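You operate a simulated robot arm through the tools that you are given. There is no shell and no other tool. Be economical: measure what you need, move in short steps, check, and stop when the job is done.

Carry out the task below with a simulated robot arm. There is one attempt and no reset: what you move stays moved.

## Task
Wipe the oil patch off the table and put the lids back on the three open tins.
Fine: use the grey pad and lay it back; each lid on its own tin. What is to be rubbed or washed off counts as gone when no trace of it is left.

Only the result counts: the job must be done as asked and must still hold three seconds after the hand-in. Knocking over, shifting, dropping, spilling or breaking anything else fails it. A push-on lid holds only when it is set on centred and level and pressed home; a screw cap is set on level and turned clockwise until tight.

## Robot
A 6-joint arm with a two-finger parallel gripper, fixed in place. Base frame: the origin is at the foot of the arm, x ahead of it, y to its left, z up; the work surface is at about z = 80. Units: cm, degrees, N and s.
With the tool pointing down near the work surface it reaches from about 26 to 68 cm from the base axis. Its first joint turns from -66.0 to 66.0 degrees. Payload 2.9 kg.
Tool frame: the origin (TCP) lies between the finger pads and is the grasp point; the fingertips stand 3 cm ahead of it; z points along the fingers, y is the line along which they close. Largest opening 11 cm; finger width 2, thickness 1; the body of the gripper, 4.8 by 11.2 cm, starts 5.5 cm behind the TCP.
Orientation is that of the tool frame in the base frame, as a unit quaternion [x, y, z, w]. With the fingers straight down and closing along the base's y, the tool's x points along the base's -x, its y along +y and its z along -z.

## Interface
- The arm moves only by the tool drive_tool. Its argument "plan" is a list of rows, each a list of 7 numbers: the shift along the tool's x, y, z in units of 200 mm (1.0 is 200 mm), then the turn, a rotation vector about the tool's x, y, z in units of 120 degrees (1.0 is 120 degrees), then the gripper command, from -1 (shut) to 1 (fully open), values between in proportion. In form: [[dx, dy, dz, wx, wy, wz, fingers], ...]. A call has 1 to 20 rows; each row is the pose to reach, as a shift and turn from the pose commanded when the call began, along the tool's axes at that moment. A call with a number of a shift or a turn outside -1 to 1 is refused whole. Each row takes 0.2 s and may step no farther than 5 cm and 8.6 degrees from the row before; otherwise, or with a gripper value out of range, the whole call is refused. A pose out of reach is approached as far as the arm can. The call stops where the force on the tool passes 70 N (or 10 N more than at its start, if that is more) or the arm is blocked; 0.2 s more then pass. Each finger travels about 10.8 cm/s and halts on what it meets, pressing with about 29 N; the grip force reading is that of the motor and also rises with nothing between the fingers. The clock runs only during rows and for 0.2 s after the last one: add rows that repeat a pose to give the fingers time. The reply holds the time, the measured pose of the TCP, the force on the tool along the base axes, the opening and the grip force, in the units named above and with some noise, with the torque about the TCP (base axes, N m) and any sound that the robot's microphone picked up.
- Cameras (640 x 400 px; columns grow to the right, rows downward): "scene" is fixed at [6.81, 42.31, 139.08]; the picture's right is [-0.85, -0.53, 0.00], its down [-0.27, 0.44, -0.86] and it looks along [0.46, -0.73, -0.51] (base axes); focal length 332 px, centre (320, 200). "wrist" rides on the gripper at [7.2, 1.7, -10.3] in the tool frame; the picture's right is [-0.23, 0.97, 0.00], its down [-0.76, -0.18, -0.62] and it looks along [-0.61, -0.14, 0.78] (tool axes); focal length 222 px, centre (320, 200). There is no depth. A picture from a camera that has moved, and an enlarged one, comes with that camera's place and axes in the base frame and with its lens.
- grab_frame(camera): a new picture of that camera. It takes no simulated time.
- zoom(camera, box): a new picture of the part [left, top, right, bottom] of that camera's present view, enlarged. It takes no simulated time.
- job_done(): hands the job in; it is judged then, once.

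Go step by step. Nothing tells you positions but the pictures and the camera data: compare them with the known pose of the tool, close in by small moves and look again before you grip or let go. The budget is 120 turns and 64 pictures, counting those below and the enlarged ones. Unless the task says otherwise, let go and move clear before handing in, and close with one line.

The tools are called after "Call:" by a JSON object that holds its "op" and its "data". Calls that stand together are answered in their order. drive_tool: Moves the arm, as the interface text tells. Its arguments: {"type":"object","properties":{"plan":{"type":"array","items":{"type":"array","items":{"type":"number"}}}},"required":["plan"]} The other tools are called the same way: grab_frame (camera) takes a picture; zoom (camera, box) takes an enlarged picture of a part of a camera's view; job_done () hands the job in.

At the start:

```text
time_s: 0.0
ee_pos: [31.32, -17.72, 116.92]
ee_rot: [0.0, 1.0, -0.001, 0.0]
wrist_force: [0.7, -0.6, 0.4]
torque: [-0.04, 0.03, -0.01]
grip_width: 10.99
gripper_force: 0.1
```

scene: 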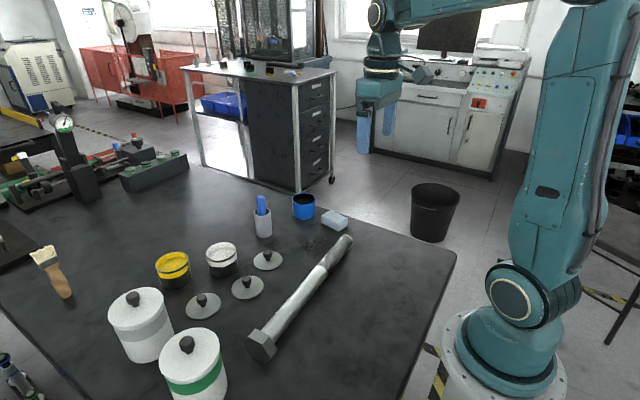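
wrist: 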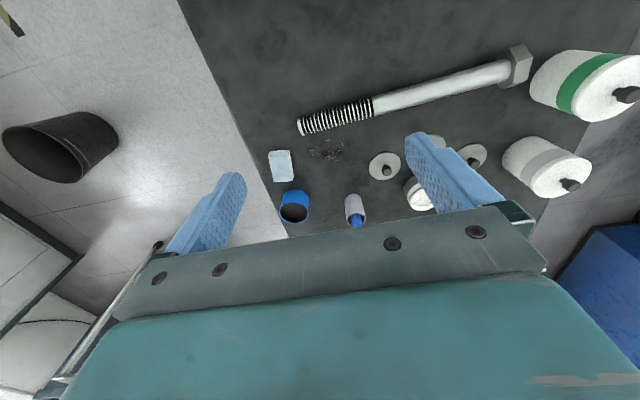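

I see three open tins (yellow, white, blue), three knobbed lids, a pale pad and a dark patch near it. I'll look closer first.

Call:
{"op": "zoom", "data": {"camera": "scene", "box": [140, 180, 360, 317]}}

Call:
{"op": "zoom", "data": {"camera": "wrist", "box": [240, 110, 500, 240]}}

```text
2.91 times, centred on (250, 248) of scene
camera zoom: at [6.81, 42.31, 139.08], right [-0.85, -0.53, 0.0], down [-0.27, 0.44, -0.86], along [0.46, -0.73, -0.51], focal length 966 px, centre (524, 59)
```

zoom: 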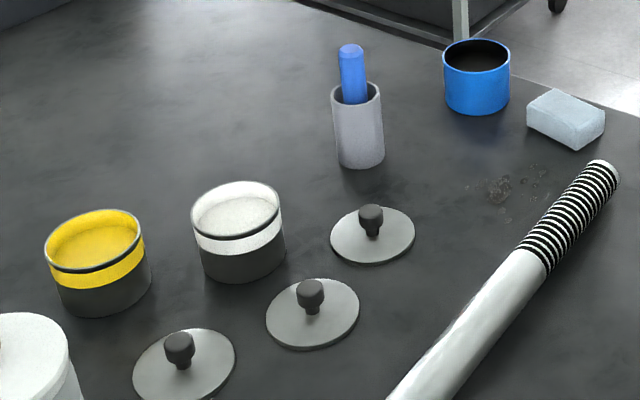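

```text
2.46 times, centred on (370, 175) of wrist
camera zoom: at [23.99, -16.1, 127.44], right [0.23, 0.97, 0.0], down [0.76, -0.18, 0.62], along [0.61, -0.14, -0.78], focal length 547 px, centre (197, 262)
```

zoom: 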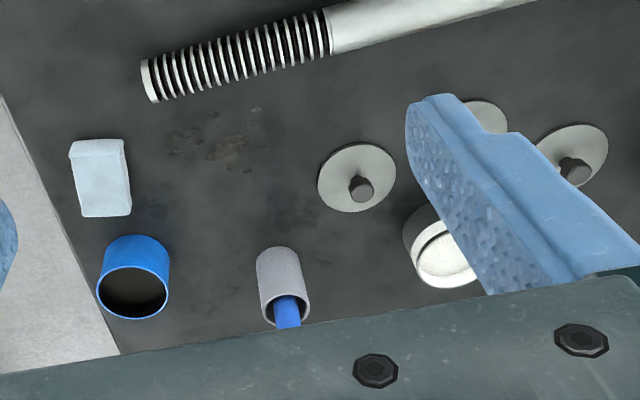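

The tins appear to be white near (62,1), yellow near (69,10) and blue near (60,-32). The lids are near (55,-7), (53,3) and (57,12), and I need their sizes. I'll move to look at the tins and lids from above.

Call:
{"op": "drive_tool", "data": {"plan": [[-0.1, 0.177, 0.05, 0, 0, 0, 1], [-0.2, 0.354, 0.1, 0, 0, 0, 1], [-0.3, 0.531, 0.15, 0, 0, 0, 1], [-0.4, 0.708, 0.2, 0, 0, 0, 1], [-0.5, 0.886, 0.25, 0, 0, 0, 1], [-0.5, 0.886, 0.25, 0, 0, 0, 1]]}}

Call:
{"op": "grab_frame", "data": {"camera": "wrist"}}

```text
time_s: 1.4
ee_pos: [41.49, 0.21, 112.05]
ee_rot: [0.0, 1.0, 0.0, 0.001]
wrist_force: [-0.9, -0.4, -0.7]
torque: [-0.03, 0.02, 0.05]
grip_width: 10.98
gripper_force: 0.0
```

```text
59 pictures are left
camera wrist: at [34.08, 1.74, 122.55], right [0.23, 0.97, 0.0], down [0.76, -0.18, 0.62], along [0.61, -0.14, -0.78], focal length 222 px, centre (320, 200)
```

wrist: 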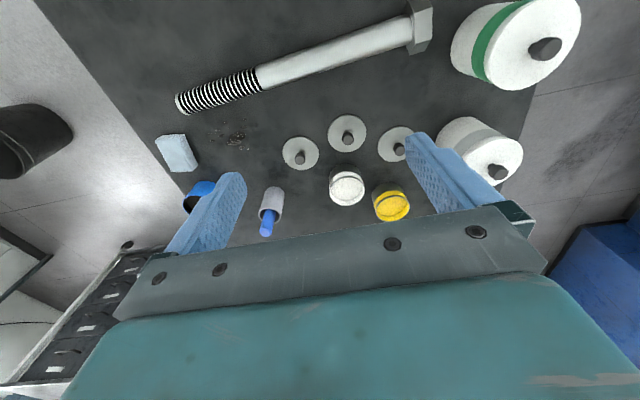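

Now the tins and lids are in view from above. I'll enlarge them to measure diameters.

Call:
{"op": "zoom", "data": {"camera": "wrist", "box": [270, 105, 430, 225]}}

```text
3.33 times, centred on (350, 165) of wrist
camera zoom: at [34.08, 1.74, 122.55], right [0.23, 0.97, 0.0], down [0.76, -0.18, 0.62], along [0.61, -0.14, -0.78], focal length 740 px, centre (220, 317)
```

zoom: 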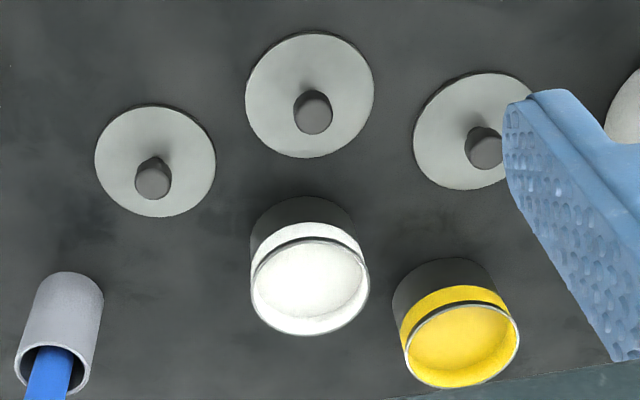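

Lids look near-equal in size, so I need to see the blue vessel and pad in detail too.

Call:
{"op": "zoom", "data": {"camera": "wrist", "box": [140, 105, 290, 215]}}

Call:
{"op": "zoom", "data": {"camera": "scene", "box": [280, 180, 370, 240]}}

Call:
{"op": "zoom", "data": {"camera": "scene", "box": [150, 235, 285, 325]}}

```text
3.64 times, centred on (215, 160) of wrist
camera zoom: at [34.08, 1.74, 122.55], right [0.23, 0.97, 0.0], down [0.76, -0.18, 0.62], along [0.61, -0.14, -0.78], focal length 808 px, centre (702, 346)
```

zoom: 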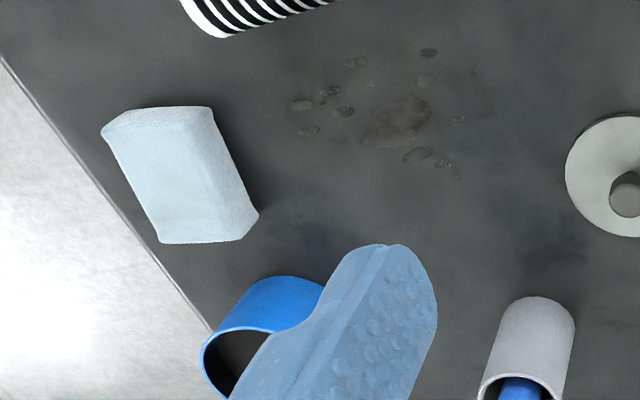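

```text
6.67 times, centred on (325, 210) of scene
camera zoom: at [6.81, 42.31, 139.08], right [-0.85, -0.53, 0.0], down [-0.27, 0.44, -0.86], along [0.46, -0.73, -0.51], focal length 2213 px, centre (287, 133)
```

zoom: 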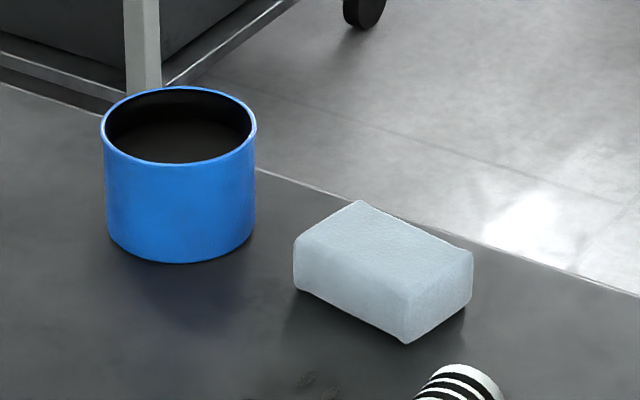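

```text
4.44 times, centred on (218, 280) of scene
camera zoom: at [6.81, 42.31, 139.08], right [-0.85, -0.53, 0.0], down [-0.27, 0.44, -0.86], along [0.46, -0.73, -0.51], focal length 1476 px, centre (776, -156)
```

zoom: 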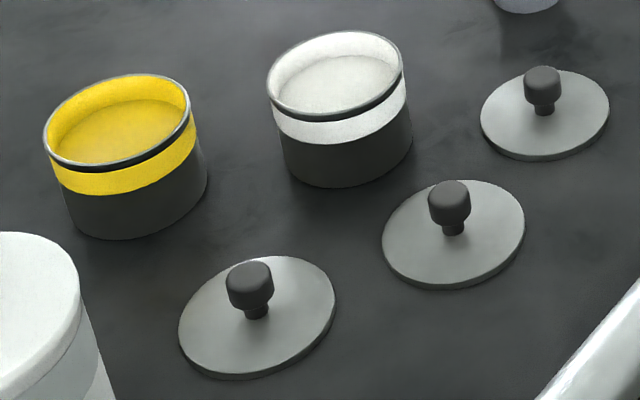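

The blue vessel matches the two other tins in diameter (about 7.5), so those three are the tins. The pad lies near (48.5,-32.2) with its long side roughly along x, and the oil patch covers about x 44–53, y -25 to -13. I'll go to the pad in two hops.

Call:
{"op": "drive_tool", "data": {"plan": [[-0.035, -0.182, 0.05, 0, 0, 0, 1], [-0.07, -0.364, 0.1, 0, 0, 0, 1], [-0.105, -0.546, 0.15, 0, 0, 0, 1], [-0.14, -0.728, 0.2, 0, 0, 0, 1], [-0.175, -0.91, 0.25, 0, 0, 0, 1], [-0.175, -0.91, 0.25, 0, 0, 0, 1]]}}

Call:
{"op": "drive_tool", "data": {"plan": [[-0.04, -0.18, 0.08, 0, 0, 0.0, 1], [-0.08, -0.36, 0.16, 0, 0, 0.02, 1], [-0.12, -0.54, 0.24, 0, 0, 0.04, 1], [-0.175, -0.71, 0.32, 0, 0, 0.067, 1], [-0.175, -0.71, 0.5, 0, 0, 0.067, 1], [-0.175, -0.71, 0.5, 0, 0, 0.067, 1]]}}

Call:
{"op": "grab_frame", "data": {"camera": "wrist"}}

Call:
{"op": "zoom", "data": {"camera": "scene", "box": [260, 130, 420, 250]}}

```text
time_s: 2.8
ee_pos: [44.76, -18.27, 107.04]
ee_rot: [0.0, 1.0, 0.0, 0.0]
wrist_force: [1.0, -0.5, 0.7]
torque: [-0.02, 0.02, -0.03]
grip_width: 10.99
gripper_force: 0.1
```

```text
time_s: 4.2
ee_pos: [48.18, -32.28, 97.01]
ee_rot: [0.07, 0.998, 0.0, 0.0]
wrist_force: [0.4, 0.0, 0.6]
torque: [0.02, 0.02, 0.02]
grip_width: 10.98
gripper_force: 0.0
```

```text
54 pictures are left
camera wrist: at [41.23, -29.75, 107.36], right [0.36, 0.93, 0.0], down [0.73, -0.28, 0.62], along [0.58, -0.23, -0.78], focal length 222 px, centre (320, 200)
```

wrist: 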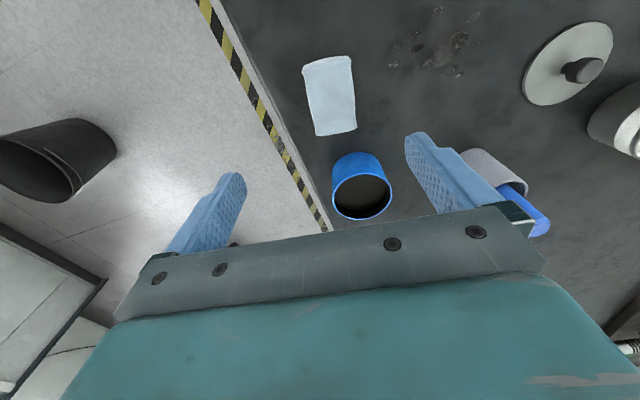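

```text
3.33 times, centred on (340, 190) of scene
camera zoom: at [6.82, 42.31, 139.08], right [-0.85, -0.53, 0.0], down [-0.27, 0.44, -0.86], along [0.46, -0.73, -0.51], focal length 1107 px, centre (253, 233)
```

zoom: 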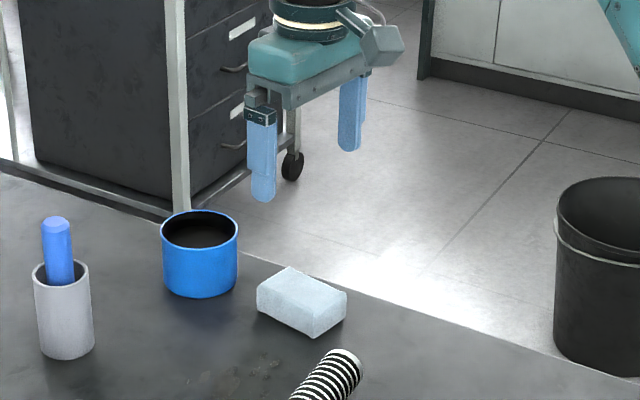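

Wrist and scene estimates of the pad differ by about 1 cm, so I'll enlarge the pad in the wrist view.

Call:
{"op": "zoom", "data": {"camera": "wrist", "box": [270, 40, 400, 150]}}

```text
3.64 times, centred on (335, 95) of wrist
camera zoom: at [41.23, -29.75, 107.36], right [0.36, 0.93, 0.0], down [0.73, -0.28, 0.62], along [0.58, -0.23, -0.78], focal length 808 px, centre (266, 582)
```

zoom: 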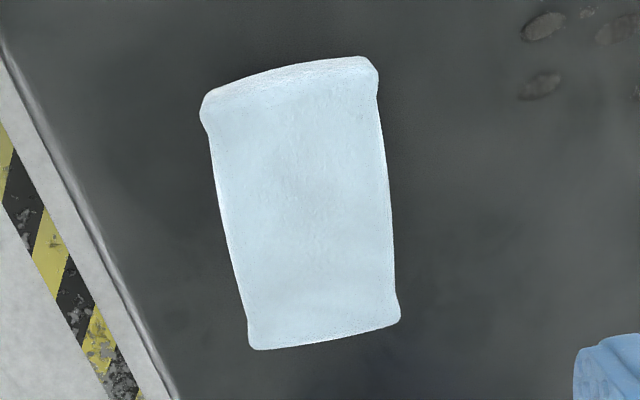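

Pad centre is (47.7,-31.0), long axis at -11°, about 2.8 thick. I'll centre over it, descend and close.

Call:
{"op": "drive_tool", "data": {"plan": [[0.034, 0.06, 0.15, 0, 0, 0.025, 1], [0.034, 0.06, 0.35, 0, 0, 0.025, 1], [0.034, 0.06, 0.5, 0, 0, 0.025, 1], [0.034, 0.06, 0.6, 0, 0, 0.025, 1], [0.034, 0.06, 0.65, 0, 0, 0.025, 1], [0.034, 0.06, 0.65, 0, 0, 0.025, 1]]}}

Call:
{"op": "zoom", "data": {"camera": "scene", "box": [260, 150, 420, 250]}}

Call:
{"op": "grab_frame", "data": {"camera": "wrist"}}

```text
time_s: 5.6
ee_pos: [47.67, -31.12, 83.8]
ee_rot: [0.096, 0.995, 0.0, -0.001]
wrist_force: [-0.2, 0.5, -0.3]
torque: [0.02, -0.02, 0.01]
grip_width: 11.0
gripper_force: 0.1
```

```text
4.00 times, centred on (340, 200) of scene
camera zoom: at [6.81, 42.31, 139.08], right [-0.85, -0.53, 0.0], down [-0.27, 0.44, -0.86], along [0.46, -0.73, -0.51], focal length 1328 px, centre (240, 200)
```

zoom: 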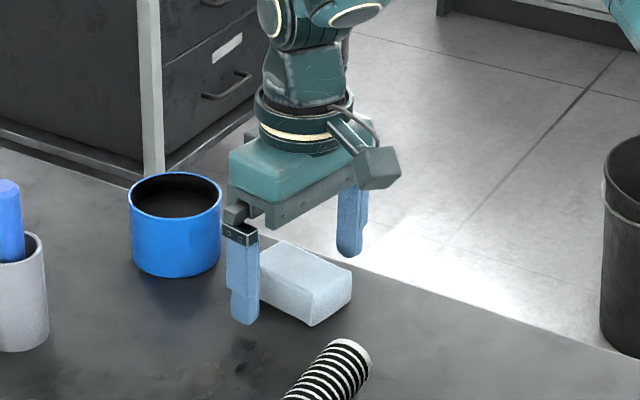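

```text
50 pictures are left
camera wrist: at [40.89, -28.14, 94.36], right [0.41, 0.91, 0.0], down [0.71, -0.32, 0.62], along [0.57, -0.26, -0.78], focal length 222 px, centre (320, 200)
```

wrist: 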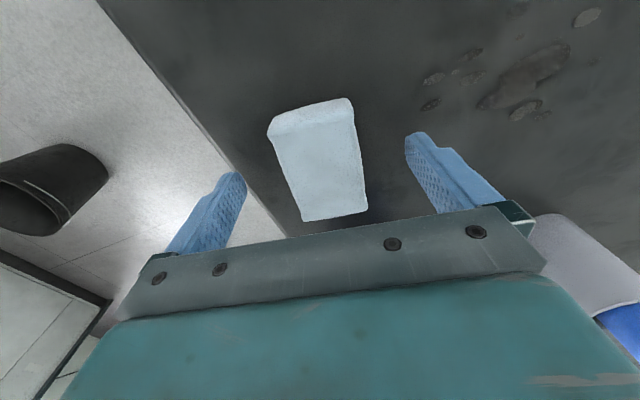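

The pad is centred between the fingers; closing.

Call:
{"op": "drive_tool", "data": {"plan": [[0, 0, 0, 0, 0, 0, 0.0], [0, 0, 0, 0, 0, 0, -0.5], [0, 0, 0, 0, 0, 0, -1], [0, 0, 0, 0, 0, 0, -1], [0, 0, 0, 0, 0, 0, -1]]}}

Call:
{"op": "drive_tool", "data": {"plan": [[0, 0, -0.05, 0, 0, 0, -1], [0, 0, -0.1, 0, 0, 0, -1], [0, 0, -0.1, 0, 0, 0, -1]]}}

Call:
{"op": "grab_frame", "data": {"camera": "wrist"}}

```text
time_s: 6.8
ee_pos: [47.72, -31.17, 84.0]
ee_rot: [0.095, 0.995, 0.0, 0.0]
wrist_force: [-0.4, 0.1, -0.1]
torque: [-0.02, -0.01, 0.01]
grip_width: 4.93
gripper_force: 28.8
```

```text
time_s: 7.6
ee_pos: [47.7, -31.27, 86.0]
ee_rot: [0.096, 0.995, 0.0, 0.0]
wrist_force: [0.5, 0.5, -0.5]
torque: [0.0, 0.03, -0.02]
grip_width: 4.88
gripper_force: 29.7
```

```text
49 pictures are left
camera wrist: at [40.9, -28.17, 96.45], right [0.41, 0.91, 0.0], down [0.71, -0.32, 0.62], along [0.57, -0.26, -0.78], focal length 222 px, centre (320, 200)
```

wrist: 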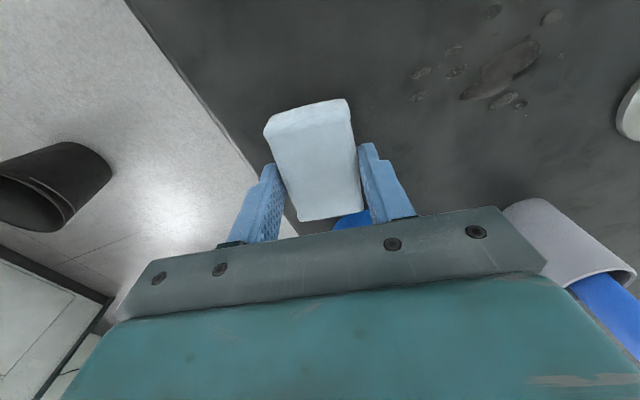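

The pad is held. I'll move to the near-left corner of the patch, align the pad with x and lower it to the table.

Call:
{"op": "drive_tool", "data": {"plan": [[0.06, 0.146, 0, 0, 0, -0.046, -1], [0.118, 0.292, 0, 0, 0, -0.092, -1], [0.118, 0.292, 0.07, 0, 0, -0.092, -1], [0.118, 0.292, 0.105, 0, 0, -0.092, -1], [0.118, 0.292, 0.115, 0, 0, -0.092, -1]]}}

Call:
{"op": "grab_frame", "data": {"camera": "wrist"}}

```text
time_s: 8.8
ee_pos: [46.57, -24.98, 83.92]
ee_rot: [-0.001, 1.0, 0.0, 0.0]
wrist_force: [-7.2, 6.7, 24.6]
torque: [0.26, 0.48, 0.02]
grip_width: 4.9
gripper_force: 28.8
```

```text
48 pictures are left
camera wrist: at [39.29, -23.31, 94.36], right [0.23, 0.97, 0.0], down [0.76, -0.18, 0.62], along [0.61, -0.14, -0.78], focal length 222 px, centre (320, 200)
```

wrist: 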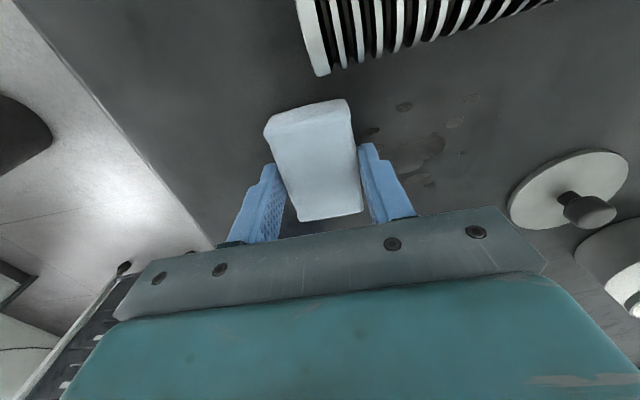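

Pressing with about 25 N, clear of the bolt. Now wiping strokes along y.

Call:
{"op": "drive_tool", "data": {"plan": [[0, 0.11, 0, 0, 0, 0, -1], [0, 0.22, 0, 0, 0, 0, -1], [0, 0.33, 0, 0, 0, 0, -1], [0, 0.44, 0, 0, 0, 0, -1], [0, 0.55, 0, 0, 0, 0, -1], [-0.08, 0.55, 0, 0, 0, 0, -1], [-0.08, 0.44, 0, 0, 0, 0, -1], [-0.08, 0.33, 0, 0, 0, 0, -1], [-0.08, 0.22, 0, 0, 0, 0, -1], [-0.08, 0.11, 0, 0, 0, 0, -1], [-0.08, 0, 0, 0, 0, 0, -1], [-0.17, 0, 0, 0, 0, 0, -1], [-0.17, 0.11, 0, 0, 0, 0, -1], [-0.17, 0.22, 0, 0, 0, 0, -1], [-0.17, 0.33, 0, 0, 0, 0, -1], [-0.17, 0.44, 0, 0, 0, 0, -1], [-0.17, 0.55, 0, 0, 0, 0, -1]]}}

Call:
{"op": "zoom", "data": {"camera": "scene", "box": [240, 150, 420, 270]}}

```text
time_s: 12.4
ee_pos: [50.16, -14.03, 83.73]
ee_rot: [0.0, 1.0, 0.0, 0.0]
wrist_force: [0.5, -10.2, 22.8]
torque: [-0.33, -0.04, 0.05]
grip_width: 4.89
gripper_force: 29.0
```

```text
3.33 times, centred on (330, 210) of scene
camera zoom: at [6.78, 42.29, 139.08], right [-0.85, -0.53, 0.0], down [-0.27, 0.44, -0.86], along [0.46, -0.73, -0.51], focal length 1107 px, centre (287, 167)
```

zoom: 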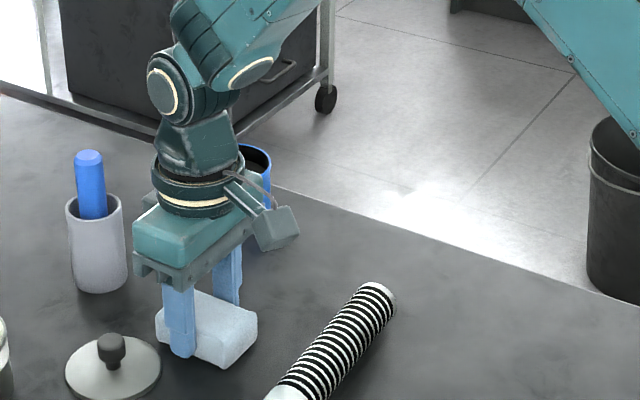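

Visible area looks clean; I'll retrace once more, then lift and look.

Call:
{"op": "drive_tool", "data": {"plan": [[-0.03, 0, 0, 0, 0, 0, -1], [-0.03, -0.11, 0, 0, 0, 0, -1], [-0.03, -0.22, 0, 0, 0, 0, -1], [-0.03, -0.33, 0, 0, 0, 0, -1], [-0.03, -0.44, 0, 0, 0, 0, -1], [-0.03, -0.55, 0, 0, 0, 0, -1], [0.07, -0.57, 0, 0, 0, 0, -1], [0.07, -0.44, 0, 0, 0, 0, -1], [0.07, -0.33, 0, 0, 0, 0, -1], [0.07, -0.22, 0, 0, 0, 0, -1], [0.07, -0.11, 0, 0, 0, 0, -1], [0.07, 0, 0, 0, 0, 0, -1], [0.18, 0.02, 0, 0, 0, 0, -1], [0.18, -0.11, 0, 0, 0, 0, -1], [0.18, -0.22, 0, 0, 0, 0, -1], [0.18, -0.33, 0, 0, 0, 0, -1], [0.18, -0.44, 0, 0, 0, 0, -1], [0.18, -0.57, 0, 0, 0, 0, -1]]}}

Call:
{"op": "drive_tool", "data": {"plan": [[0, 0, -0.1, 0, 0, 0, -1], [0, -0.1, -0.2, 0, 0, 0, -1], [0, -0.25, -0.25, 0, 0, 0, -1], [0, -0.25, -0.25, 0, 0, 0, -1]]}}

Call:
{"op": "zoom", "data": {"camera": "scene", "box": [240, 180, 390, 270]}}

Call:
{"op": "grab_frame", "data": {"camera": "wrist"}}

```text
time_s: 16.2
ee_pos: [46.38, -25.39, 83.71]
ee_rot: [-0.001, 1.0, 0.0, 0.001]
wrist_force: [-0.9, 9.7, 23.5]
torque: [0.4, 0.02, -0.13]
grip_width: 4.92
gripper_force: 28.7
```

```text
time_s: 17.2
ee_pos: [46.52, -30.5, 88.74]
ee_rot: [0.0, 1.0, 0.0, 0.0]
wrist_force: [0.5, -0.2, -0.3]
torque: [-0.01, 0.02, 0.03]
grip_width: 4.87
gripper_force: 28.4
```

```text
4.27 times, centred on (315, 225) of scene
camera zoom: at [6.82, 42.31, 139.08], right [-0.85, -0.53, 0.0], down [-0.27, 0.44, -0.86], along [0.46, -0.73, -0.51], focal length 1417 px, centre (341, 93)
```

zoom: 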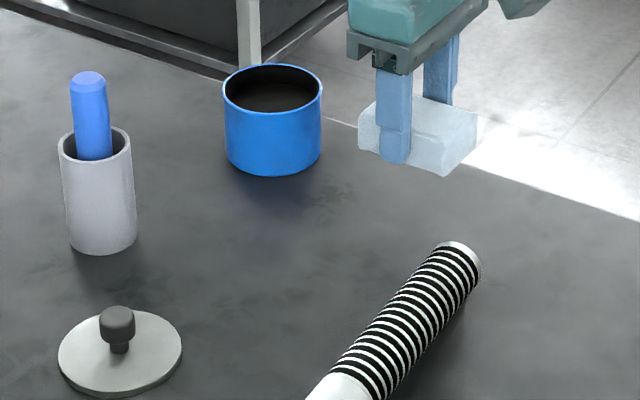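

```text
45 pictures are left
camera wrist: at [39.16, -28.75, 99.13], right [0.23, 0.97, 0.0], down [0.76, -0.18, 0.62], along [0.61, -0.14, -0.78], focal length 222 px, centre (320, 200)
```

wrist: 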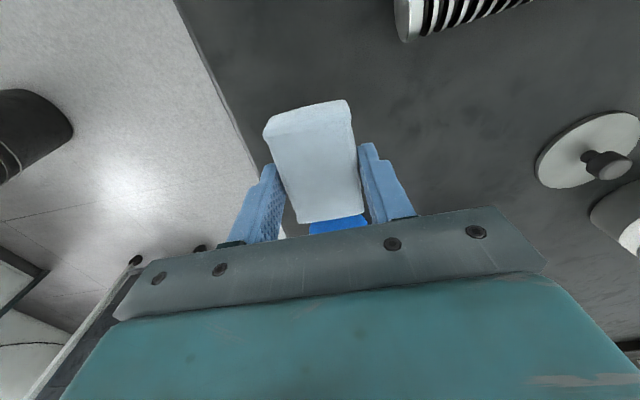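

The patch area seems clean; I'll check it enlarged for faint traces.

Call:
{"op": "zoom", "data": {"camera": "wrist", "box": [340, 30, 560, 200]}}

Call:
{"op": "zoom", "data": {"camera": "scene", "box": [275, 200, 365, 260]}}

```text
2.35 times, centred on (450, 115) of wrist
camera zoom: at [39.16, -28.75, 99.13], right [0.23, 0.97, 0.0], down [0.76, -0.18, 0.62], along [0.61, -0.14, -0.78], focal length 523 px, centre (14, 400)
```

zoom: 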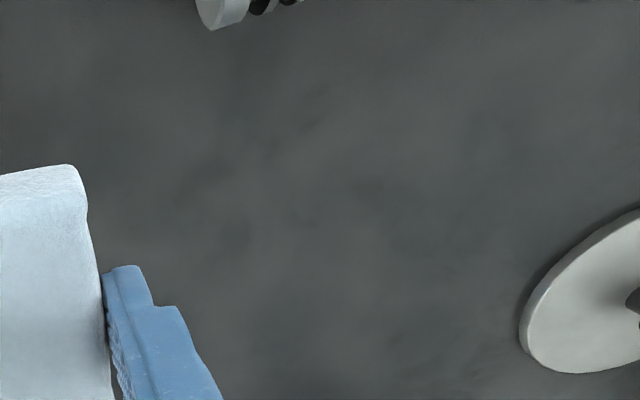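

```text
6.67 times, centred on (320, 230) of scene
camera zoom: at [6.82, 42.31, 139.08], right [-0.85, -0.53, 0.0], down [-0.27, 0.44, -0.86], along [0.46, -0.73, -0.51], focal length 2213 px, centre (320, 0)
```

zoom: 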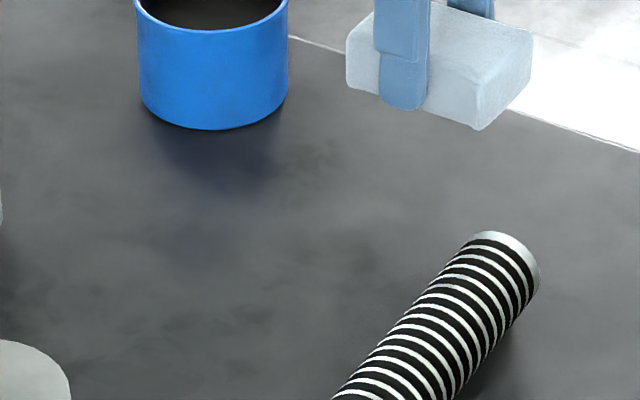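

The patch is gone. Now I'll lay the pad back at its original spot and angle, and release.

Call:
{"op": "drive_tool", "data": {"plan": [[-0.03, -0.016, 0.05, 0, 0, 0.046, -1], [-0.06, -0.0325, 0.12, 0, 0, 0.092, -1], [-0.06, -0.0325, 0.2, 0, 0, 0.092, -1], [-0.06, -0.0325, 0.23, 0, 0, 0.092, -1], [-0.06, -0.0325, 0.236, 0, 0, 0.092, -1], [-0.06, -0.0325, 0.236, 0, 0, 0.092, 0], [-0.06, -0.0325, 0.236, 0, 0, 0.092, 1], [-0.06, -0.0325, 0.236, 0, 0, 0.092, 1], [-0.06, -0.0325, 0.236, 0, 0, 0.092, 1], [-0.06, -0.0325, 0.1, 0, 0, 0.092, 1], [-0.06, -0.0325, -0.1, 0, 0, 0.092, 1], [-0.06, -0.0325, -0.3, 0, 0, 0.092, 1], [-0.06, -0.0325, -0.5, 0, 0, 0.046, 1], [-0.06, -0.0325, -0.7, 0, 0, 0, 1]]}}

Call:
{"op": "zoom", "data": {"camera": "scene", "box": [260, 150, 420, 250]}}

```text
time_s: 20.2
ee_pos: [47.59, -31.03, 102.8]
ee_rot: [0.0, 1.0, 0.0, -0.001]
wrist_force: [-0.5, 0.2, 0.5]
torque: [-0.03, -0.02, 0.01]
grip_width: 10.98
gripper_force: 0.2
```

```text
4.00 times, centred on (340, 200) of scene
camera zoom: at [6.81, 42.31, 139.08], right [-0.85, -0.53, 0.0], down [-0.27, 0.44, -0.86], along [0.46, -0.73, -0.51], focal length 1328 px, centre (240, 200)
```

zoom: 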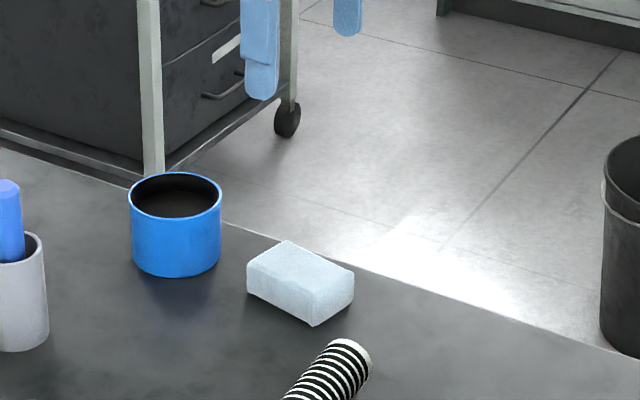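

The pad is back in its place. From here I'll measure the blue tin with the wrist camera.

Call:
{"op": "zoom", "data": {"camera": "wrist", "box": [240, 90, 430, 210]}}

```text
3.33 times, centred on (335, 150) of wrist
camera zoom: at [40.26, -29.37, 113.23], right [0.23, 0.97, 0.0], down [0.76, -0.18, 0.62], along [0.61, -0.14, -0.78], focal length 740 px, centre (270, 367)
```

zoom: 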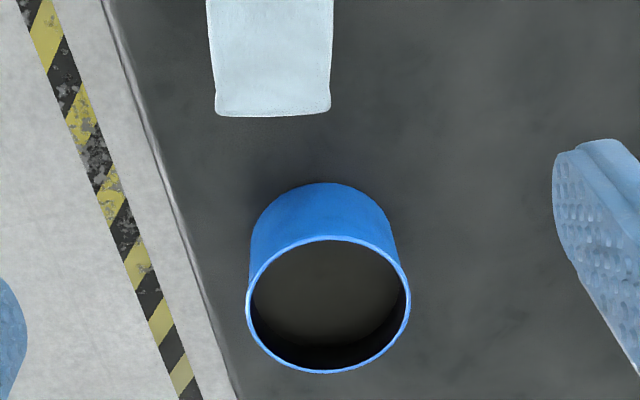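

The blue tin's rim centre is about (59.1,-31.15), z about 85.6, diameter about 7.4, so it is in the same family as the lids. Next I go above lid A, near (54,-7).

Call:
{"op": "drive_tool", "data": {"plan": [[-0.03, 0.2, 0, 0, 0, 0, 0.5], [-0.06, 0.4, 0, 0, 0, 0, 0], [-0.09, 0.6, 0, 0, 0, 0, -0.1], [-0.12, 0.8, 0, 0, 0, 0, -0.1], [-0.15, 1.0, 0, 0, 0, 0, -0.1]]}}

Call:
{"op": "drive_tool", "data": {"plan": [[-0.1, 0.1, 0.1, 0, 0, 0, -0.1], [-0.16, 0.2, 0.3, 0, 0, 0, -0.1], [-0.16, 0.2, 0.5, 0, 0, 0, -0.1], [-0.16, 0.2, 0.5, 0, 0, 0, -0.1]]}}

Call:
{"op": "grab_frame", "data": {"camera": "wrist"}}

```text
time_s: 21.4
ee_pos: [50.49, -10.86, 102.73]
ee_rot: [0.001, 1.0, 0.001, 0.001]
wrist_force: [-0.3, 0.7, 0.2]
torque: [-0.01, 0.0, 0.01]
grip_width: 4.95
gripper_force: 0.0
```

```text
time_s: 22.4
ee_pos: [53.79, -6.91, 92.66]
ee_rot: [0.0, 1.0, 0.0, 0.0]
wrist_force: [-0.2, -0.5, -0.7]
torque: [0.02, -0.02, -0.02]
grip_width: 4.94
gripper_force: 0.0
```

```text
40 pictures are left
camera wrist: at [46.57, -5.36, 103.13], right [0.23, 0.97, 0.0], down [0.76, -0.18, 0.62], along [0.61, -0.14, -0.78], focal length 222 px, centre (320, 200)
```

wrist: 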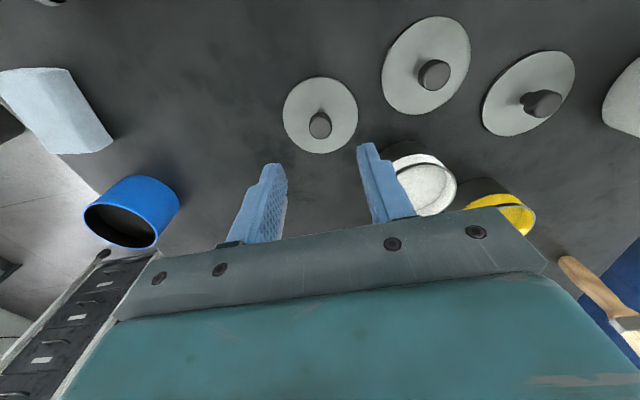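

Lid A's knob is at (53.7,-7.05), almost directly below. Descending and gripping it.

Call:
{"op": "drive_tool", "data": {"plan": [[0.005, -0.007, 0.15, 0, 0, 0, -0.1], [0.005, -0.007, 0.3, 0, 0, 0, -0.1], [0.005, -0.007, 0.4, 0, 0, 0, -0.1], [0.005, -0.007, 0.428, 0, 0, 0, -0.1], [0.005, -0.007, 0.428, 0, 0, 0, -0.6], [0.005, -0.007, 0.428, 0, 0, 0, -1], [0.005, -0.007, 0.428, 0, 0, 0, -1]]}}

Call:
{"op": "zoom", "data": {"camera": "scene", "box": [200, 190, 340, 290]}}

```text
time_s: 24.0
ee_pos: [53.68, -7.19, 84.16]
ee_rot: [0.0, 1.0, 0.0, 0.0]
wrist_force: [0.0, 0.7, -0.6]
torque: [-0.01, 0.01, 0.02]
grip_width: 1.94
gripper_force: 29.8
```

```text
4.00 times, centred on (270, 240) of scene
camera zoom: at [6.81, 42.31, 139.08], right [-0.85, -0.53, 0.0], down [-0.27, 0.44, -0.86], along [0.46, -0.73, -0.51], focal length 1328 px, centre (520, 40)
```

zoom: 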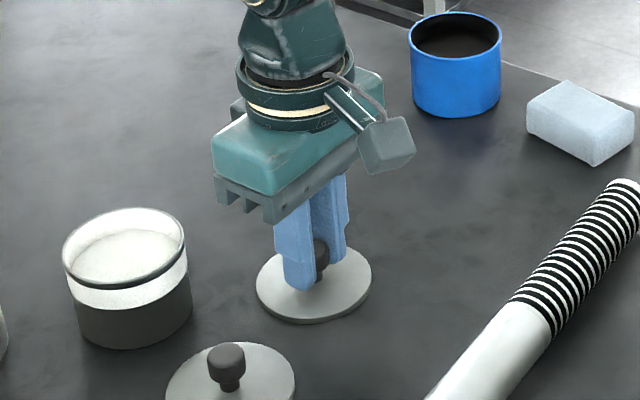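

Knob gripped (1.94 cm). I'll lift it high and tilt it to see whether its underside carries a marking that tells whose lid it is.

Call:
{"op": "drive_tool", "data": {"plan": [[0, 0, -0.05, 0, 0, 0, -1], [0.0, 0, -0.2, 0, 0, 0, -1], [0.1, 0, -0.4, 0, 0, 0, -1], [0.2, 0, -0.6, 0, 0, 0, -1], [0.3, 0, -0.8, 0, 0, 0, -1], [0.4, 0, -0.98, 0, 0, 0, -1]]}}

Call:
{"op": "drive_tool", "data": {"plan": [[0, 0, -0.2, -0.06, 0, 0, -1], [0, 0, -0.4, -0.12, 0, 0, -1], [0, 0, -0.6, -0.18, 0, 0, -1], [0, 0, -0.8, -0.24, 0, 0, -1], [0, 0, -0.9, -0.3, 0, 0, -1], [0, 0, -0.9, -0.36, 0, 0, -1], [0, 0, -0.9, -0.42, 0, 0, -1], [0, 0, -0.9, -0.42, 0, 0, -1]]}}

Call:
{"op": "grab_frame", "data": {"camera": "scene"}}

```text
time_s: 25.4
ee_pos: [45.63, -7.21, 103.71]
ee_rot: [0.0, 1.0, 0.0, 0.0]
wrist_force: [0.1, 0.8, 0.1]
torque: [0.02, 0.0, 0.0]
grip_width: 1.99
gripper_force: 28.4
```

```text
time_s: 27.2
ee_pos: [42.06, 0.51, 110.83]
ee_rot: [0.001, 0.905, 0.425, 0.002]
wrist_force: [0.2, -0.1, -0.4]
torque: [0.0, 0.01, 0.03]
grip_width: 1.99
gripper_force: 29.2
out of reach, approached as far as the arm can: row 3, 4, 5, 6, 7, 8
```

```text
38 pictures are left
```

scene: 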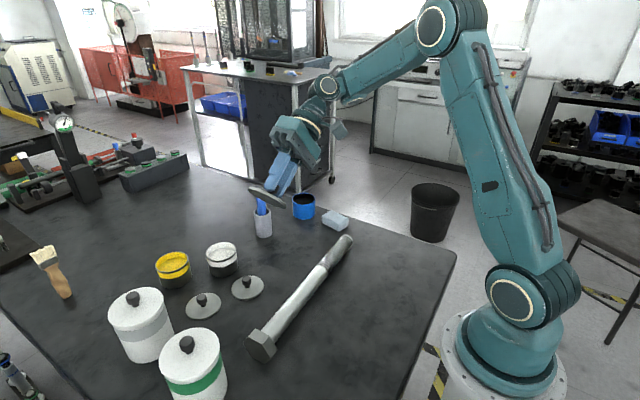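

Call:
{"op": "zoom", "data": {"camera": "scene", "box": [230, 140, 330, 215]}}

```text
5.33 times, centred on (280, 178) of scene
camera zoom: at [6.81, 42.31, 139.08], right [-0.85, -0.53, 0.0], down [-0.27, 0.44, -0.86], along [0.46, -0.73, -0.51], focal length 1771 px, centre (533, 320)
```

zoom: 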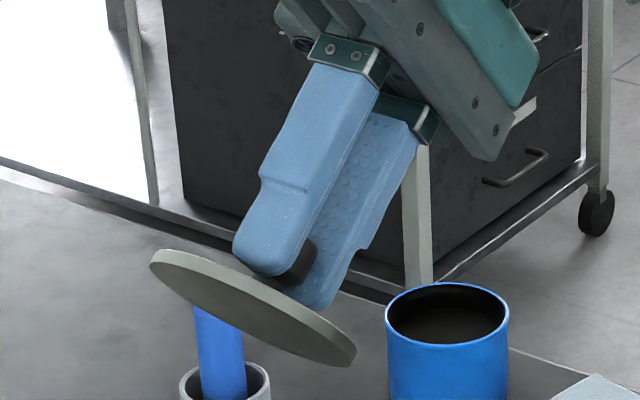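

The underside is plain, so the lids are alike; I'll pair them by layout: A to blue, B to white, C to yellow. Untilting now.

Call:
{"op": "drive_tool", "data": {"plan": [[0, 0, 0, 0.06, 0, 0, -1], [0, 0, 0, 0.12, 0, 0, -1], [0, 0, 0, 0.18, 0, 0, -1], [0, 0, 0, 0.24, 0, 0, -1], [0, 0, 0, 0.3, 0, 0, -1], [0, 0, 0, 0.36, 0, 0, -1], [0, 0, 0, 0.42, 0, 0, -1], [0, 0, 0, 0.42, 0, 0, -1], [0, 0, 0, 0.42, 0, 0, -1]]}}

```text
time_s: 29.2
ee_pos: [42.15, 0.4, 110.93]
ee_rot: [0.0, 1.0, 0.0, 0.0]
wrist_force: [-0.3, 0.2, 0.1]
torque: [0.01, -0.05, -0.02]
grip_width: 1.98
gripper_force: 28.8
```

Call:
{"op": "drive_tool", "data": {"plan": [[-0.078, -0.184, 0.069, 0, 0, 0, -1], [-0.156, -0.368, 0.138, 0, 0, 0, -1], [-0.234, -0.552, 0.207, 0, 0, 0, -1], [-0.312, -0.736, 0.276, 0, 0, 0, -1], [-0.39, -0.92, 0.345, 0, 0, 0, -1]]}}

Call:
{"op": "drive_tool", "data": {"plan": [[-0.1, -0.165, 0.08, 0, 0, 0, -1], [-0.2, -0.33, 0.16, 0, 0, 0, -1], [-0.3, -0.495, 0.24, 0, 0, 0, -1], [-0.4, -0.6, 0.32, 0, 0, 0, -1], [-0.455, -0.6575, 0.4, 0, 0, 0, -1], [-0.455, -0.6575, 0.4, 0, 0, 0, -1]]}}

Call:
{"op": "grab_frame", "data": {"camera": "wrist"}}

Call:
{"op": "zoom", "data": {"camera": "scene", "box": [250, 140, 370, 230]}}

```text
time_s: 30.4
ee_pos: [50.06, -18.09, 103.98]
ee_rot: [0.0, 1.0, -0.001, 0.0]
wrist_force: [-0.3, 0.1, 0.3]
torque: [0.03, 0.0, 0.03]
grip_width: 1.97
gripper_force: 29.3
```

```text
time_s: 31.8
ee_pos: [59.26, -31.18, 95.84]
ee_rot: [0.001, 1.0, 0.0, -0.001]
wrist_force: [-0.9, 0.1, -0.6]
torque: [0.0, 0.02, 0.0]
grip_width: 1.97
gripper_force: 29.0
```

```text
36 pictures are left
camera wrist: at [51.93, -29.49, 106.39], right [0.23, 0.97, 0.0], down [0.76, -0.18, 0.62], along [0.61, -0.14, -0.78], focal length 222 px, centre (320, 200)
```

wrist: 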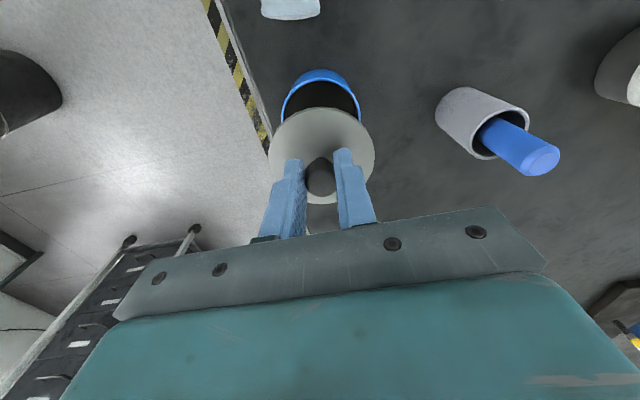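

```text
4.44 times, centred on (310, 185) of scene
camera zoom: at [6.82, 42.31, 139.08], right [-0.85, -0.53, 0.0], down [-0.27, 0.44, -0.86], along [0.46, -0.73, -0.51], focal length 1476 px, centre (364, 267)
```

zoom: 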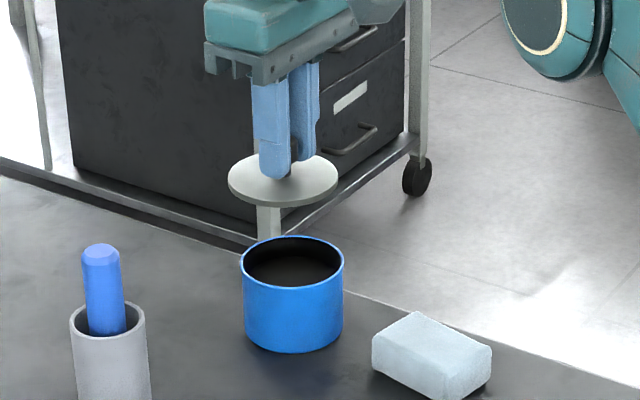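

Lid A is level and over the blue tin, slightly off. I'll lower to just above the rim and compare.

Call:
{"op": "drive_tool", "data": {"plan": [[0.01, 0.0, 0.1, 0, 0, 0, -1], [0.01, 0.0, 0.2, 0, 0, 0, -1], [0.01, 0.0, 0.225, 0, 0, 0, -1], [0.01, 0.0, 0.225, 0, 0, 0, -1]]}}

Call:
{"op": "zoom", "data": {"camera": "wrist", "box": [240, 60, 400, 220]}}

Call:
{"op": "zoom", "data": {"camera": "scene", "box": [280, 170, 340, 220]}}

```text
time_s: 32.8
ee_pos: [58.99, -31.12, 91.44]
ee_rot: [0.0, 1.0, 0.0, 0.0]
wrist_force: [0.4, 0.1, 0.2]
torque: [-0.02, 0.01, 0.01]
grip_width: 1.96
gripper_force: 28.5
```

```text
2.50 times, centred on (320, 140) of wrist
camera zoom: at [51.7, -29.55, 101.87], right [0.23, 0.97, 0.0], down [0.76, -0.18, 0.62], along [0.61, -0.14, -0.78], focal length 555 px, centre (320, 350)
```

zoom: 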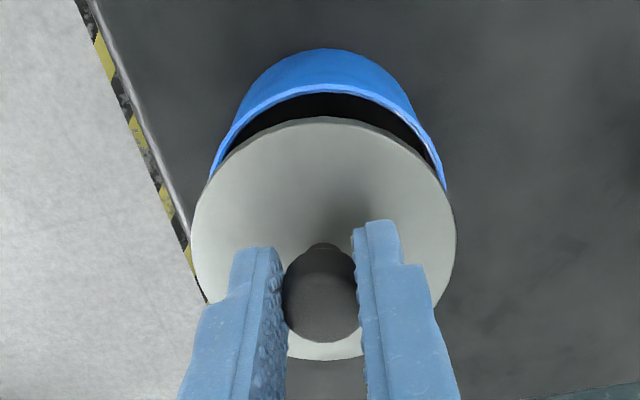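

```text
8.00 times, centred on (310, 195) of scene
camera zoom: at [6.81, 42.31, 139.08], right [-0.85, -0.53, 0.0], down [-0.27, 0.44, -0.86], along [0.46, -0.73, -0.51], focal length 2656 px, centre (400, 240)
```

zoom: 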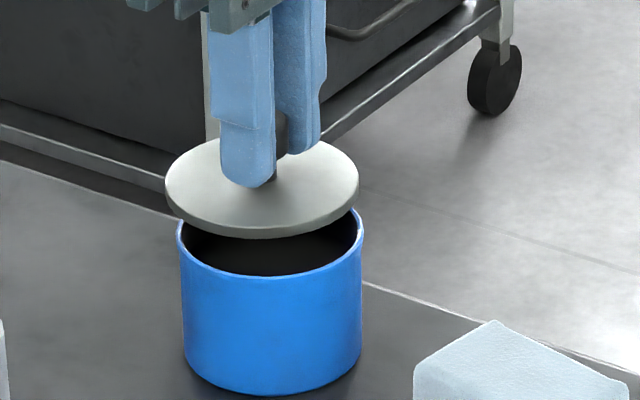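

Comparing both views, the tin centre is about (-0.27,+0.08) from the lid centre. I'll correct that and lower to light contact.

Call:
{"op": "drive_tool", "data": {"plan": [[0.0135, 0.004, 0, 0, 0, 0, -1], [0.0135, 0.004, 0.05, 0, 0, 0, -1], [0.0135, 0.004, 0.07, 0, 0, 0, -1], [0.0135, 0.004, 0.07, 0, 0, 0, -1]]}}

Call:
{"op": "zoom", "data": {"camera": "scene", "box": [280, 170, 340, 220]}}

Call:
{"op": "zoom", "data": {"camera": "wrist", "box": [240, 60, 400, 220]}}

```text
time_s: 33.8
ee_pos: [58.68, -30.99, 90.12]
ee_rot: [0.001, 1.0, 0.0, 0.0]
wrist_force: [-0.7, -0.1, -0.3]
torque: [-0.02, -0.05, 0.0]
grip_width: 1.95
gripper_force: 29.1
```

```text
8.00 times, centred on (310, 195) of scene
camera zoom: at [6.81, 42.31, 139.08], right [-0.85, -0.53, 0.0], down [-0.27, 0.44, -0.86], along [0.46, -0.73, -0.51], focal length 2656 px, centre (400, 240)
```

zoom: 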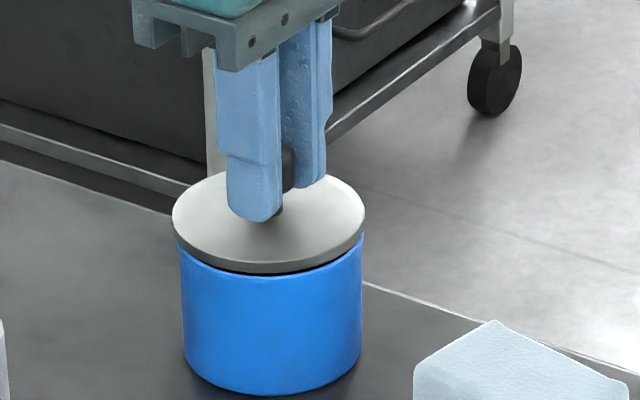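

```text
2.50 times, centred on (320, 140) of wrist
camera zoom: at [51.39, -29.45, 100.5], right [0.23, 0.97, 0.0], down [0.76, -0.18, 0.62], along [0.61, -0.14, -0.78], focal length 555 px, centre (320, 350)
```

zoom: 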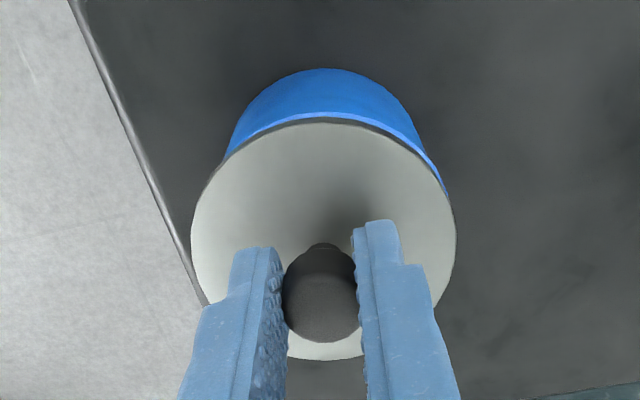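

Nearly centred (a 0.1 cm correction left). Now lower slowly and press.

Call:
{"op": "drive_tool", "data": {"plan": [[0.005, 0.003, 0.005, 0, 0, 0, -1], [0.005, 0.003, 0.015, 0, 0, 0, -1], [0.005, 0.003, 0.022, 0, 0, 0, -1], [0.005, 0.003, 0.028, 0, 0, 0, -1]]}}

```text
time_s: 34.8
ee_pos: [58.65, -30.98, 89.89]
ee_rot: [-0.001, 1.0, -0.001, 0.002]
wrist_force: [-9.8, 4.9, 23.6]
torque: [0.07, 0.33, 0.03]
grip_width: 1.95
gripper_force: 28.9
heard: snap
```

A snap was heard. I'll press slightly more to be sure, and look.

Call:
{"op": "drive_tool", "data": {"plan": [[0, 0, 0.008, 0, 0, 0, -1], [0, 0, 0.016, 0, 0, 0, -1]]}}

Call:
{"op": "zoom", "data": {"camera": "scene", "box": [280, 170, 340, 220]}}

```text
time_s: 35.4
ee_pos: [58.67, -31.03, 89.9]
ee_rot: [-0.001, 1.0, -0.001, 0.003]
wrist_force: [-11.3, 7.5, 34.9]
torque: [0.15, -0.09, 0.01]
grip_width: 1.99
gripper_force: 29.0
```

```text
8.00 times, centred on (310, 195) of scene
camera zoom: at [6.72, 42.36, 139.07], right [-0.85, -0.53, 0.0], down [-0.27, 0.43, -0.86], along [0.46, -0.73, -0.51], focal length 2656 px, centre (400, 240)
```

zoom: 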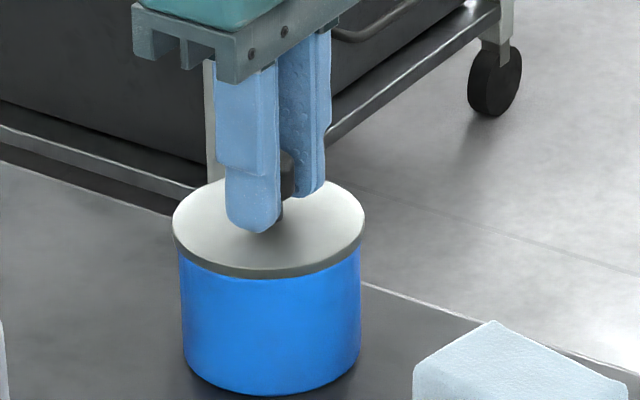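

Seated level. Relax the pressure, release and rise.

Call:
{"op": "drive_tool", "data": {"plan": [[0, 0, -0.025, 0, 0, 0, -1], [0, 0, -0.025, 0, 0, 0, -0.6], [0, 0, -0.025, 0, 0, 0, -0.1], [0, 0, -0.025, 0, 0, 0, -0.1], [0, 0, -0.15, 0, 0, 0, -0.1], [0, 0, -0.35, 0, 0, 0, -0.1], [0, 0, -0.55, 0, 0, 0, -0.1], [0.1, 0.2, -0.6, 0, 0, 0, -0.1], [0.2, 0.4, -0.6, 0, 0, 0, -0.1], [0.28, 0.6, -0.6, 0, 0, 0, -0.1], [0.33, 0.8, -0.6, 0, 0, 0, -0.1], [0.34, 0.98, -0.6, 0, 0, 0, -0.1]]}}

Call:
{"op": "zoom", "data": {"camera": "scene", "box": [260, 150, 380, 240]}}

```text
time_s: 38.0
ee_pos: [51.75, -11.43, 101.07]
ee_rot: [0.001, 1.0, 0.0, 0.0]
wrist_force: [0.1, 0.1, 0.8]
torque: [-0.04, 0.04, 0.0]
grip_width: 4.96
gripper_force: 0.2
```

```text
4.44 times, centred on (320, 195) of scene
camera zoom: at [6.81, 42.31, 139.08], right [-0.85, -0.53, 0.0], down [-0.27, 0.44, -0.86], along [0.46, -0.73, -0.51], focal length 1476 px, centre (320, 222)
```

zoom: 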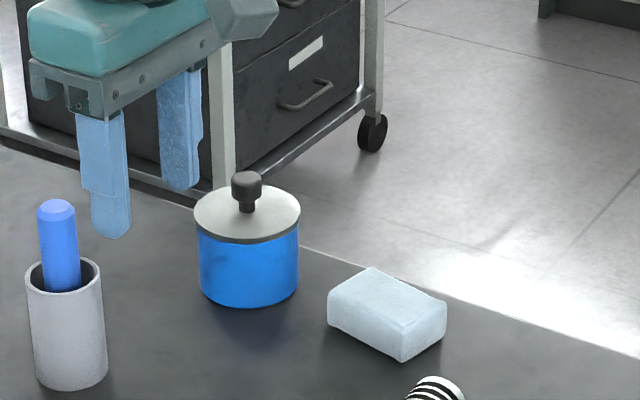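

Blue tin is closed. Next, lid B near (51.7,2.85).

Call:
{"op": "drive_tool", "data": {"plan": [[0, 0.2, 0.1, 0, 0, 0, -0.1], [0, 0.4, 0.2, 0, 0, 0, -0.1], [0.0, 0.6, 0.3, 0, 0, 0, -0.1], [0.0, 0.714, 0.45, 0, 0, 0, -0.1], [0.0, 0.714, 0.45, 0, 0, 0, -0.1]]}}

Call:
{"op": "grab_frame", "data": {"camera": "wrist"}}

```text
time_s: 39.2
ee_pos: [51.74, 2.78, 92.24]
ee_rot: [0.0, 1.0, 0.0, 0.0]
wrist_force: [-1.0, 1.0, 0.1]
torque: [-0.02, 0.01, -0.03]
grip_width: 4.96
gripper_force: 0.0
```

```text
28 pictures are left
camera wrist: at [44.48, 4.5, 102.73], right [0.23, 0.97, 0.0], down [0.76, -0.18, 0.62], along [0.61, -0.14, -0.78], focal length 222 px, centre (320, 200)
```

wrist: 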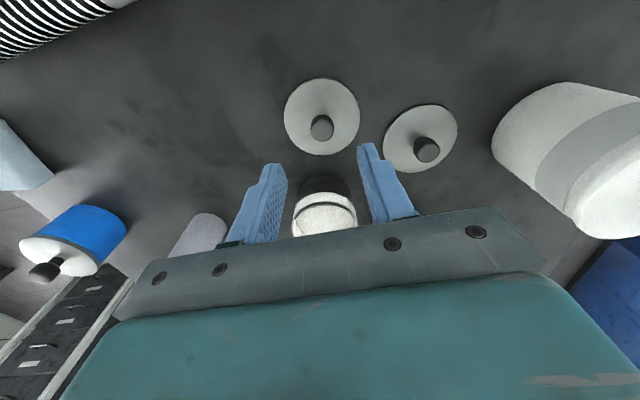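

Knob B at (51.6,2.98). Descend and grip.

Call:
{"op": "drive_tool", "data": {"plan": [[0.005, 0.01, 0.15, 0, 0, 0, -0.1], [0.005, 0.01, 0.3, 0, 0, 0, -0.1], [0.005, 0.01, 0.38, 0, 0, 0, -0.1], [0.005, 0.01, 0.405, 0, 0, 0, -0.1], [0.005, 0.01, 0.405, 0, 0, 0, -0.6], [0.005, 0.01, 0.405, 0, 0, 0, -1], [0.005, 0.01, 0.405, 0, 0, 0, -1]]}}

Call:
{"op": "drive_tool", "data": {"plan": [[0, 0, -0.1, 0, 0, 0, -1], [0, 0, -0.3, 0, 0, 0, -1], [0, 0, -0.5, 0, 0, 0, -1], [-0.1, -0.02, -0.6, 0, 0, 0, -1], [-0.3, -0.06, -0.6, 0, 0, 0, -1], [-0.47, -0.1, -0.6, 0, 0, 0, -1], [-0.47, -0.1, -0.6, 0, 0, 0, -1]]}}

Call:
{"op": "grab_frame", "data": {"camera": "wrist"}}

Call:
{"op": "zoom", "data": {"camera": "scene", "box": [130, 190, 290, 290]}}

```text
time_s: 40.8
ee_pos: [51.67, 2.99, 84.16]
ee_rot: [0.001, 1.0, 0.0, 0.0]
wrist_force: [-0.2, -0.2, 0.4]
torque: [0.02, 0.04, -0.03]
grip_width: 1.95
gripper_force: 28.5
```

```text
time_s: 42.4
ee_pos: [61.08, 1.03, 96.04]
ee_rot: [0.0, 1.0, 0.0, 0.0]
wrist_force: [-0.8, -0.3, 0.0]
torque: [0.0, -0.02, 0.0]
grip_width: 1.97
gripper_force: 29.2
```

```text
27 pictures are left
camera wrist: at [53.81, 2.71, 106.59], right [0.23, 0.97, 0.0], down [0.76, -0.18, 0.62], along [0.61, -0.14, -0.78], focal length 222 px, centre (320, 200)
```

wrist: 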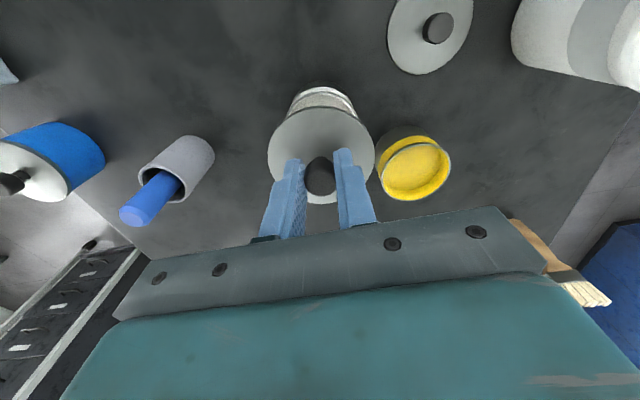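

```text
4.00 times, centred on (210, 240) of scene
camera zoom: at [6.82, 42.31, 139.08], right [-0.85, -0.53, 0.0], down [-0.27, 0.44, -0.86], along [0.46, -0.73, -0.51], focal length 1328 px, centre (760, 40)
```

zoom: 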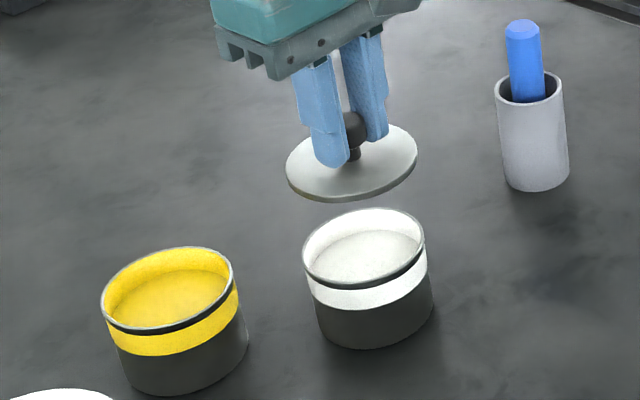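

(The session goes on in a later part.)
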